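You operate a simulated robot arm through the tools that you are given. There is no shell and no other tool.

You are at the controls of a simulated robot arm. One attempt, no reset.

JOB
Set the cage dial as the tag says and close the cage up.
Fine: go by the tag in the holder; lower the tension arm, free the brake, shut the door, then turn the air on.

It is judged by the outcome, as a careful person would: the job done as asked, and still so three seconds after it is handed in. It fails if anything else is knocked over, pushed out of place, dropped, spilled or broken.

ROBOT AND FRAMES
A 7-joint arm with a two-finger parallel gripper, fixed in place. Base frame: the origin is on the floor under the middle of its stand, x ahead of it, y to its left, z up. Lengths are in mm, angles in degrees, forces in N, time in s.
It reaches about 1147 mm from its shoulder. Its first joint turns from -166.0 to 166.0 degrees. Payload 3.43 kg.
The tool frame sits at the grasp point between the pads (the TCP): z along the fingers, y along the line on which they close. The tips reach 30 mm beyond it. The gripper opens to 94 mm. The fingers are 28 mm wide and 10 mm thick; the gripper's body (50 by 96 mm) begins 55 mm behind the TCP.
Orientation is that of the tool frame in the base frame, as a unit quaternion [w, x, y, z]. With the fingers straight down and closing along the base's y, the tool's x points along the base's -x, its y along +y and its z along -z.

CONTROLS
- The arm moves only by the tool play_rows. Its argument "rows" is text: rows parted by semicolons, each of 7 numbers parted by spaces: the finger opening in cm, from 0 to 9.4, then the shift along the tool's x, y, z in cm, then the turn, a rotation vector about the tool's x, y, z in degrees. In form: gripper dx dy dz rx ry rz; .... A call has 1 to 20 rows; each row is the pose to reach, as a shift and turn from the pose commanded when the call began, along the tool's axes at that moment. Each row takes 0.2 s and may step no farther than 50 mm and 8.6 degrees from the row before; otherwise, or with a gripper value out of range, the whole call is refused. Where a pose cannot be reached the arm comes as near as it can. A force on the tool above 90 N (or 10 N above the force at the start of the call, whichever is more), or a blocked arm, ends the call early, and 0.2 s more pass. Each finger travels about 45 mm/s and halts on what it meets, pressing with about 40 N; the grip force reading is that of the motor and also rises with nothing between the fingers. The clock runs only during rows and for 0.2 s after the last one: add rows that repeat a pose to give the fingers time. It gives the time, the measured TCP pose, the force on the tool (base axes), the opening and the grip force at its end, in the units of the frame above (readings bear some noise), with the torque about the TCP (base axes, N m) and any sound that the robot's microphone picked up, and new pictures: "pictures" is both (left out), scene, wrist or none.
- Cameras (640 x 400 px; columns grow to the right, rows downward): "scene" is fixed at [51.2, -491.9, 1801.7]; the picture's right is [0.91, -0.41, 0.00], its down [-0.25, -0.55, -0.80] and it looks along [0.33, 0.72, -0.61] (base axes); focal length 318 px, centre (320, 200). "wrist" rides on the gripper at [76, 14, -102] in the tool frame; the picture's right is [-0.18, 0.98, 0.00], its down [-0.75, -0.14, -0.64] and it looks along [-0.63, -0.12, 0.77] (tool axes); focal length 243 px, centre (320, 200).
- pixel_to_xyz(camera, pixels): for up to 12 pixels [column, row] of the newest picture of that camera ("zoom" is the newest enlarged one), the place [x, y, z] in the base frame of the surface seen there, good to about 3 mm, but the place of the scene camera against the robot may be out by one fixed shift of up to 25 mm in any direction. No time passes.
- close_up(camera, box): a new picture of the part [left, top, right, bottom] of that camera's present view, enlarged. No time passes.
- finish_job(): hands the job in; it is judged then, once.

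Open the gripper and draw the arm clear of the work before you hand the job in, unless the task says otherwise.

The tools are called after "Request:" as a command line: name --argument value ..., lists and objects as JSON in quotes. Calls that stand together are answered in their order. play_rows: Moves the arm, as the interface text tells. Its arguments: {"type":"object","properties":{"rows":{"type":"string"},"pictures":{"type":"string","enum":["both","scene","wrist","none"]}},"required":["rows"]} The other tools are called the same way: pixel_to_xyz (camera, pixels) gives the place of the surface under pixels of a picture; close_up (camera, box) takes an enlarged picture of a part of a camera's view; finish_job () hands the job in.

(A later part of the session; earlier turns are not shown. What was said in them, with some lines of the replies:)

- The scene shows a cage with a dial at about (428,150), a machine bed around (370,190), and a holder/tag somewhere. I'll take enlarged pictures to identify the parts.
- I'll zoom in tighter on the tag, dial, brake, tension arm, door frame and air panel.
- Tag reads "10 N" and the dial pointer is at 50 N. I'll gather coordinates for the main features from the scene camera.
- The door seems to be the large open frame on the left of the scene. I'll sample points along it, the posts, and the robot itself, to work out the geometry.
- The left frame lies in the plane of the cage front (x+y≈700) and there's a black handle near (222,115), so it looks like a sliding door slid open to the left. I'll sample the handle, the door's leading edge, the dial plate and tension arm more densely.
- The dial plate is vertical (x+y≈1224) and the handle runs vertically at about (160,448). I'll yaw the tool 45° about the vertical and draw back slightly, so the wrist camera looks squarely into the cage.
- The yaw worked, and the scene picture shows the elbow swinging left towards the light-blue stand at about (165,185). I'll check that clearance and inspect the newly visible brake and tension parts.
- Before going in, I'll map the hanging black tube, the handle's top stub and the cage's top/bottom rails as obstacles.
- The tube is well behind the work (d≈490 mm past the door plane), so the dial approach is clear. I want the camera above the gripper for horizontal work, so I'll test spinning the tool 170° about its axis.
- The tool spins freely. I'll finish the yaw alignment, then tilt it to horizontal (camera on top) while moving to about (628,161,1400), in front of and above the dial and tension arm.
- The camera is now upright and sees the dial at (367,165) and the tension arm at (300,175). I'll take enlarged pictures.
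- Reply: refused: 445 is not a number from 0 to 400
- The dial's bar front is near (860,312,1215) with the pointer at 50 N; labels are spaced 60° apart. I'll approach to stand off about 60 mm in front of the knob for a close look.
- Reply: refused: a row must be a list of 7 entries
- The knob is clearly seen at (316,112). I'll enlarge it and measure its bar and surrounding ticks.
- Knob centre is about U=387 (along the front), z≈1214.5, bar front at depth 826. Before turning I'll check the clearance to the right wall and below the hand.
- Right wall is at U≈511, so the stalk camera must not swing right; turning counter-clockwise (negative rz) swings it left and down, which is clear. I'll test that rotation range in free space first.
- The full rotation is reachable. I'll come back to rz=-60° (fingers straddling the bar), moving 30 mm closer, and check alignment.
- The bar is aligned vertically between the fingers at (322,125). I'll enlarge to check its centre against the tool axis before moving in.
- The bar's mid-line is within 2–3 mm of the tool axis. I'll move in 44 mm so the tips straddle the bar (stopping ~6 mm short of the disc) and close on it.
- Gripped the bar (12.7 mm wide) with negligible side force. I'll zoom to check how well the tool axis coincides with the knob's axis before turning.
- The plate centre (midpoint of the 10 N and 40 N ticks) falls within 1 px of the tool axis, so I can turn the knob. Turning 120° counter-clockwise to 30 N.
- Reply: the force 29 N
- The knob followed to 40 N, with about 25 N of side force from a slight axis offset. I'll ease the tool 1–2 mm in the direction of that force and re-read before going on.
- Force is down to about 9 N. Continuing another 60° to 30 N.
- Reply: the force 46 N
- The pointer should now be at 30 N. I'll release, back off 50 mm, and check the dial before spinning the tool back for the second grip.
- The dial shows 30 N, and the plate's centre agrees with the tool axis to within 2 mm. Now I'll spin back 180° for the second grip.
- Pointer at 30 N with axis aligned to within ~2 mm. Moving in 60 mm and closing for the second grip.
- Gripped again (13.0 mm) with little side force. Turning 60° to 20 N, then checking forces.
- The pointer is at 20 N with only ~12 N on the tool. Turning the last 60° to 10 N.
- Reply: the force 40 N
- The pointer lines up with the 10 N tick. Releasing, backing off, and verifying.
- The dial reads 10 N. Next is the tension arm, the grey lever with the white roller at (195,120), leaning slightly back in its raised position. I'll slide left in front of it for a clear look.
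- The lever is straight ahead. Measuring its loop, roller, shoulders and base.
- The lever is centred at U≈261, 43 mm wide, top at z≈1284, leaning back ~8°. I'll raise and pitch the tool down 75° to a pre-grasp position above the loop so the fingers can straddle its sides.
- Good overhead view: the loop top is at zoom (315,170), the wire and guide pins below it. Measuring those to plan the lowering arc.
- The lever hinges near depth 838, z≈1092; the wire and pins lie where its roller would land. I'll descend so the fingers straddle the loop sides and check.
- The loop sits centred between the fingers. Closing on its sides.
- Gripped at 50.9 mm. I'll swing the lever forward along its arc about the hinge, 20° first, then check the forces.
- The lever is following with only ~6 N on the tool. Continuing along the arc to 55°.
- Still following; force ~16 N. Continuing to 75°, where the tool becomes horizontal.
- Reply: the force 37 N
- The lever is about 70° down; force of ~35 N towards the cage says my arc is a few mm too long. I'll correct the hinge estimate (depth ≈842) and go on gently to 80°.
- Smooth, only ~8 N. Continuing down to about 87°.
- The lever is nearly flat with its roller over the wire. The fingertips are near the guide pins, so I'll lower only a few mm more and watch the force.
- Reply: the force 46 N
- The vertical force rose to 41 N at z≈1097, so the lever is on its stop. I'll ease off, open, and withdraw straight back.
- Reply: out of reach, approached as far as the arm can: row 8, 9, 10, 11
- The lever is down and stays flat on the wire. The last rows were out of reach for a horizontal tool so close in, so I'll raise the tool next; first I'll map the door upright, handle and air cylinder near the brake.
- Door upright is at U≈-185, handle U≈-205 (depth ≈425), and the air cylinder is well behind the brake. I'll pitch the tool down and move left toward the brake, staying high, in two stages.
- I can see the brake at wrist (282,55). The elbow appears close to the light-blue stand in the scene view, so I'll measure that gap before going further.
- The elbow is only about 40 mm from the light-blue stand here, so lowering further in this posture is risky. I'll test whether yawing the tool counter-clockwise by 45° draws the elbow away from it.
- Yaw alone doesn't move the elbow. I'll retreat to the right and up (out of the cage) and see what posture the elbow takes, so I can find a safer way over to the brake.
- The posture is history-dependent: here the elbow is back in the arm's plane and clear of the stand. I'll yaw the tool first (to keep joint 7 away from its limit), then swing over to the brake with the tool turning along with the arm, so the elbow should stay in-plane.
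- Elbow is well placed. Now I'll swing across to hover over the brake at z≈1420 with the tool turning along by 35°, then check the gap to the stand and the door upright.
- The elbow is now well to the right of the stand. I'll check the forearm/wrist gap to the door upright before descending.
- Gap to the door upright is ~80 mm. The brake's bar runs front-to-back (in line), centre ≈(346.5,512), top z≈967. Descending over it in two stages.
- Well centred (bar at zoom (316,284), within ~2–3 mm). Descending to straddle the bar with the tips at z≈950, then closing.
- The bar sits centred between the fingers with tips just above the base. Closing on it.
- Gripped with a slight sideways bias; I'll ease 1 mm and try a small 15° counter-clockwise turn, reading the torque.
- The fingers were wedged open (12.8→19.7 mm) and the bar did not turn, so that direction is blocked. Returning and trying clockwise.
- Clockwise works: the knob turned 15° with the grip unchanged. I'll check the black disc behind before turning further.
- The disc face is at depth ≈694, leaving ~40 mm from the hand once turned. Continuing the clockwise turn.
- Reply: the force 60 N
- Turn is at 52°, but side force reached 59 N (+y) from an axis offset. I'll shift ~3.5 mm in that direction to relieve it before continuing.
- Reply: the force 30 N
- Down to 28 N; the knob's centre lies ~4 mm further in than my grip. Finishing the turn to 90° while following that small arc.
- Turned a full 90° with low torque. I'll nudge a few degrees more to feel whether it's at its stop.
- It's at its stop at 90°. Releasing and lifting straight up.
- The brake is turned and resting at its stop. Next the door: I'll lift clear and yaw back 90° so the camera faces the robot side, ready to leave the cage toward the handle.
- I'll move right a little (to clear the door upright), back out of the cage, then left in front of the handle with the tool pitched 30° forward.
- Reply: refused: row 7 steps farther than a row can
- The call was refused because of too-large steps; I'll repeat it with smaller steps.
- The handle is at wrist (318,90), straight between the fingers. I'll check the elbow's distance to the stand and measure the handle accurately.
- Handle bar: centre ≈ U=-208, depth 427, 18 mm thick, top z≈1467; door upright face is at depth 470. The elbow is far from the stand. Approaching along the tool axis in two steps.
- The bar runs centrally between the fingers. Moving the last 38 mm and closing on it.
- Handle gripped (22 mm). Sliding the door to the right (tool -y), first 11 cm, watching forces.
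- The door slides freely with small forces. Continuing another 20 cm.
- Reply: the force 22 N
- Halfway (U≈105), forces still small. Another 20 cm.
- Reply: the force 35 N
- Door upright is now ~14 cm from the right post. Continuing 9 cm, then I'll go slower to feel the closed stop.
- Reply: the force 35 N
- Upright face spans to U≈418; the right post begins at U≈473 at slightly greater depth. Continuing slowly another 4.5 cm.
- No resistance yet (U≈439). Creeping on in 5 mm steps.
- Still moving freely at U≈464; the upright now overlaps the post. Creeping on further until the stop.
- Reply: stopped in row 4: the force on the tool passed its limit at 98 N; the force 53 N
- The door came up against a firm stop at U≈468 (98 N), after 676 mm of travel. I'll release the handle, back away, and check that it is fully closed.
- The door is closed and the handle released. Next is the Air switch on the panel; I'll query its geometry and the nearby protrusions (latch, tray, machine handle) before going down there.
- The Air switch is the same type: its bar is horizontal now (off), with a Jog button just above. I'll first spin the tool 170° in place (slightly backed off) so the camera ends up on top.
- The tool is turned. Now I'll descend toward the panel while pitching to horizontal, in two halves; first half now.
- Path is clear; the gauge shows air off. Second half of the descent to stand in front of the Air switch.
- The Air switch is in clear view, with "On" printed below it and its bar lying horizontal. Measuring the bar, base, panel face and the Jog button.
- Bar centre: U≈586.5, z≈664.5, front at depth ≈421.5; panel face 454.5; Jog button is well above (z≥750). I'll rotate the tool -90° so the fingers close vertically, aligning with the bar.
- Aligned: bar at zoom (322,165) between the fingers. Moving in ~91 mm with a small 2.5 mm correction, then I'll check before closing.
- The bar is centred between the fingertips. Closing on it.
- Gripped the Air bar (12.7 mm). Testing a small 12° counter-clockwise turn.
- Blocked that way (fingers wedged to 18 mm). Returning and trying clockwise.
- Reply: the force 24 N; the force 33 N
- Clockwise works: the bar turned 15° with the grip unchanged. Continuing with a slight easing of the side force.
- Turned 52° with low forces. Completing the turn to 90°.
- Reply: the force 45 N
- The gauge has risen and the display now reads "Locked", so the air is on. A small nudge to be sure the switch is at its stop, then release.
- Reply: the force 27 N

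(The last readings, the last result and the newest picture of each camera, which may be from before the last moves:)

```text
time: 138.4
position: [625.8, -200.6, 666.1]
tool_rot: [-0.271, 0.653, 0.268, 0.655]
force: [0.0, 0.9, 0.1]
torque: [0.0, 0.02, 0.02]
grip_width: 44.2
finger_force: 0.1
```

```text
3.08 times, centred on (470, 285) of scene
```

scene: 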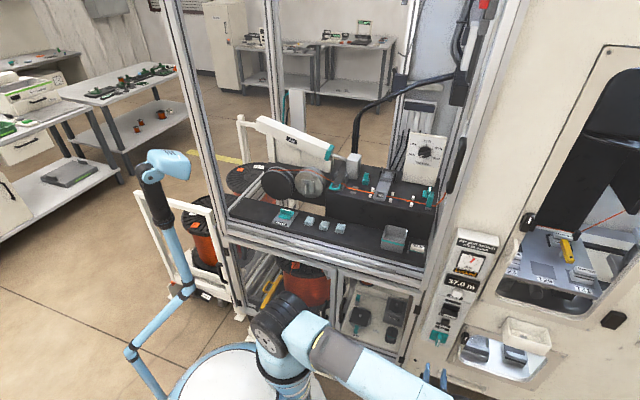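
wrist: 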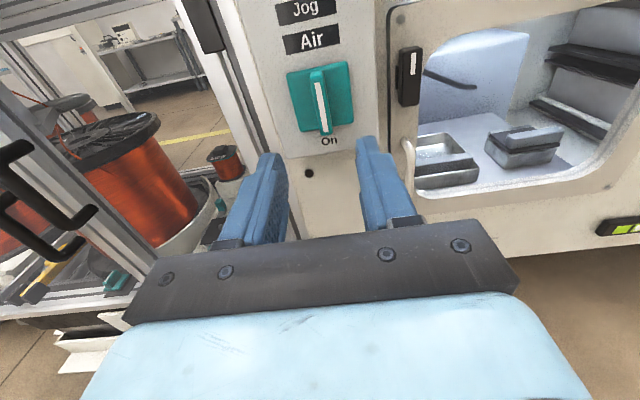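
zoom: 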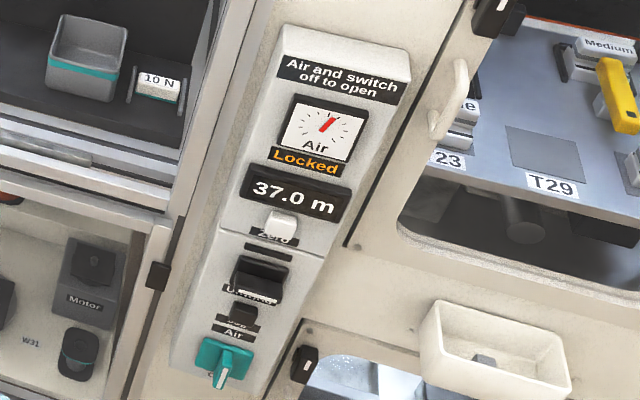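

Air is On (bar vertical over "On"), the gauge keeps rising and the cage shows "Locked". I'll verify dial, tension arm, brake and door in the scene view.

Request:
close_up --camera "scene" --box '[230, 110, 470, 260]'

Request:
close_up --camera "scene" --box '[390, 120, 470, 175]'

Request:
close_up --camera "scene" --box '[265, 195, 315, 230]'

Request:
close_up --camera "scene" --box '[150, 0, 500, 280]'

```text
2.67 times, centred on (350, 185) of scene
```

zoom: 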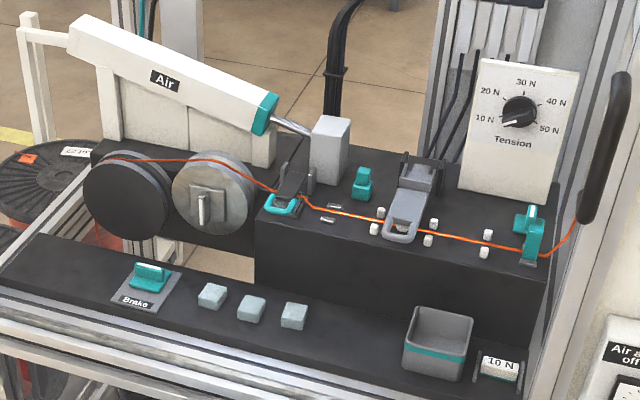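

```text
7.27 times, centred on (430, 148) of scene
```

zoom: 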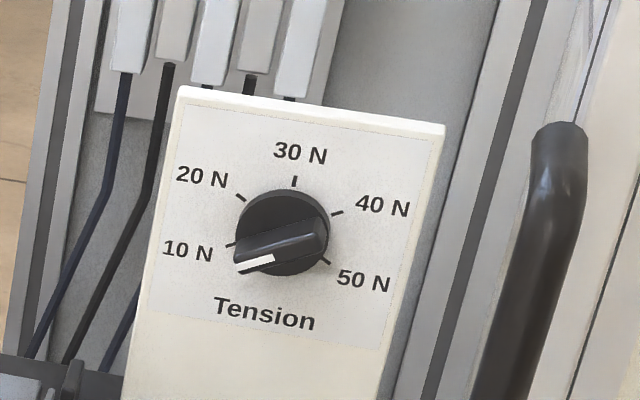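

```text
11.43 times, centred on (290, 212) of scene
```

zoom: 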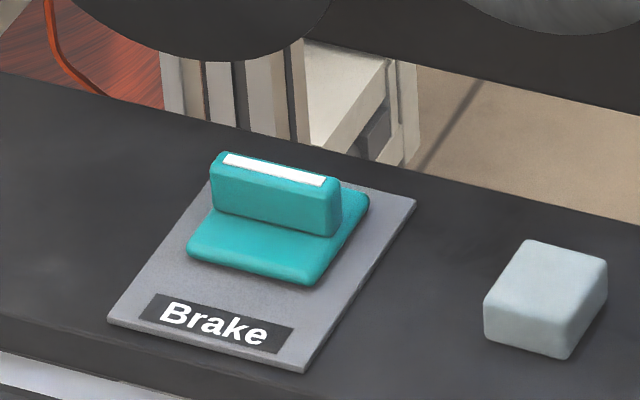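

```text
1.43 times, centred on (325, 140) of scene
```

zoom: 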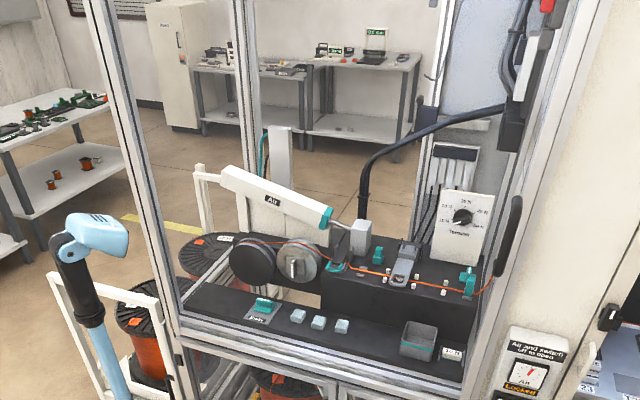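

Everything checks out: dial bar lines up with 10 N, tension arm down on the wire, brake turned, door shut and locked, air on. I'll draw the arm up and back, clear of the work, and open the gripper.

Request:
play_rows --rows "5 2 0 -2 0 0 0; 6 6 0 -4 0 0 0; 7 10 0 -6 0 0 0; 8 14 0 -8 0 0 0; 9 18 0 -8 0 0 0; 9.4 22 0 -8 0 0 0; 9.4 26 0 -8 0 0 0; 9.4 30 0 -8 0 0 0; 9.4 30 0 -8 0 0 0; 9.4 30 0 -8 0 0 0"

Request:
close_up --camera "scene" --box '[430, 215, 510, 350]'

```text
time: 140.7
position: [567.2, -258.8, 965.4]
tool_rot: [-0.271, 0.653, 0.269, 0.654]
force: [-0.3, -0.5, -0.5]
torque: [-0.03, 0.04, -0.01]
grip_width: 94.0
finger_force: 0.0
```

scene: 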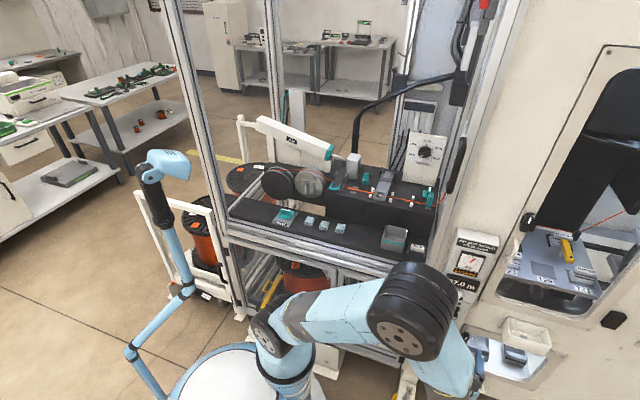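
wrist: 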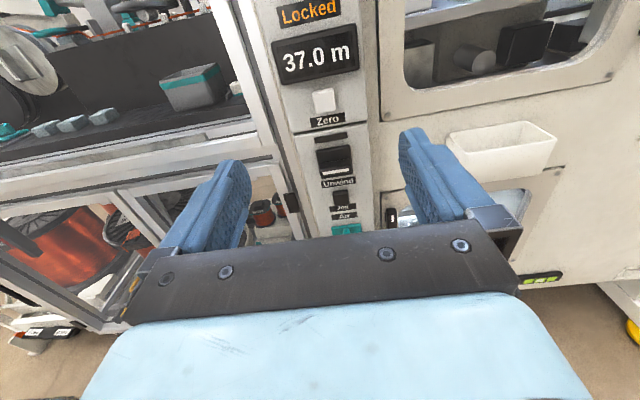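

```text
2.96 times, centred on (470, 282) of scene
```

zoom: 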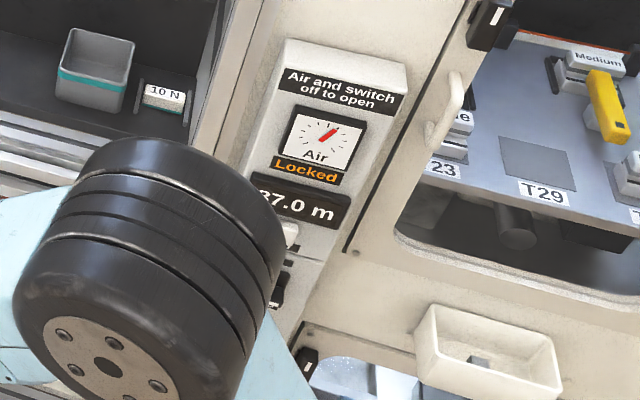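

Gauge is settled with "Locked". The elbow appears in front of the panel in the scene view; I'll check its actual distance from the cage before finishing.

Request:
pixel_to_xyz --camera "scene" --pixels '[[415, 300], [440, 300], [455, 310], [400, 275], [430, 270], [460, 345], [405, 335]]'

```text
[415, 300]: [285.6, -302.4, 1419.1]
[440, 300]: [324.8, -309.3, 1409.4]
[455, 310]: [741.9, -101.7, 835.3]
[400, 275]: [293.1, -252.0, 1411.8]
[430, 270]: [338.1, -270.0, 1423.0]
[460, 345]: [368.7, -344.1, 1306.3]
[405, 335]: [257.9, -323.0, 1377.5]
```

The elbow is around (300,-300,1415), about 450 mm in front of the cage plane, and the hand is about 230 mm clear of the panel with the gripper open. Everything is in its final state, so I'm handing the job in.

Request:
finish_job

```text
The job is handed in.
```

The cage is set as the tag asks and closed up, and I've handed the job in:

- **Dial:** turned from 50 N to 10 N, matching the tag in the holder.
- **Tension arm:** lowered until it met its stop. It stayed down on the wire after I let go.
- **Brake:** turned a quarter turn clockwise, stop to stop. Nothing on it is labelled "free". It only turned that way, so I took that as the freed position.
- **Door:** slid shut until it met a firm stop.
- **Air:** switched on last, with the bar pointing to "On". The gauge rose and the panel changed from "Free" to "Locked".

Sliding the door home pressed it against its stop with about 98 N, just over the 90 N limit, and the robot halted itself. I saw no damage and nothing moved out of place. The gripper is open and the arm is clear of the cage and panel.
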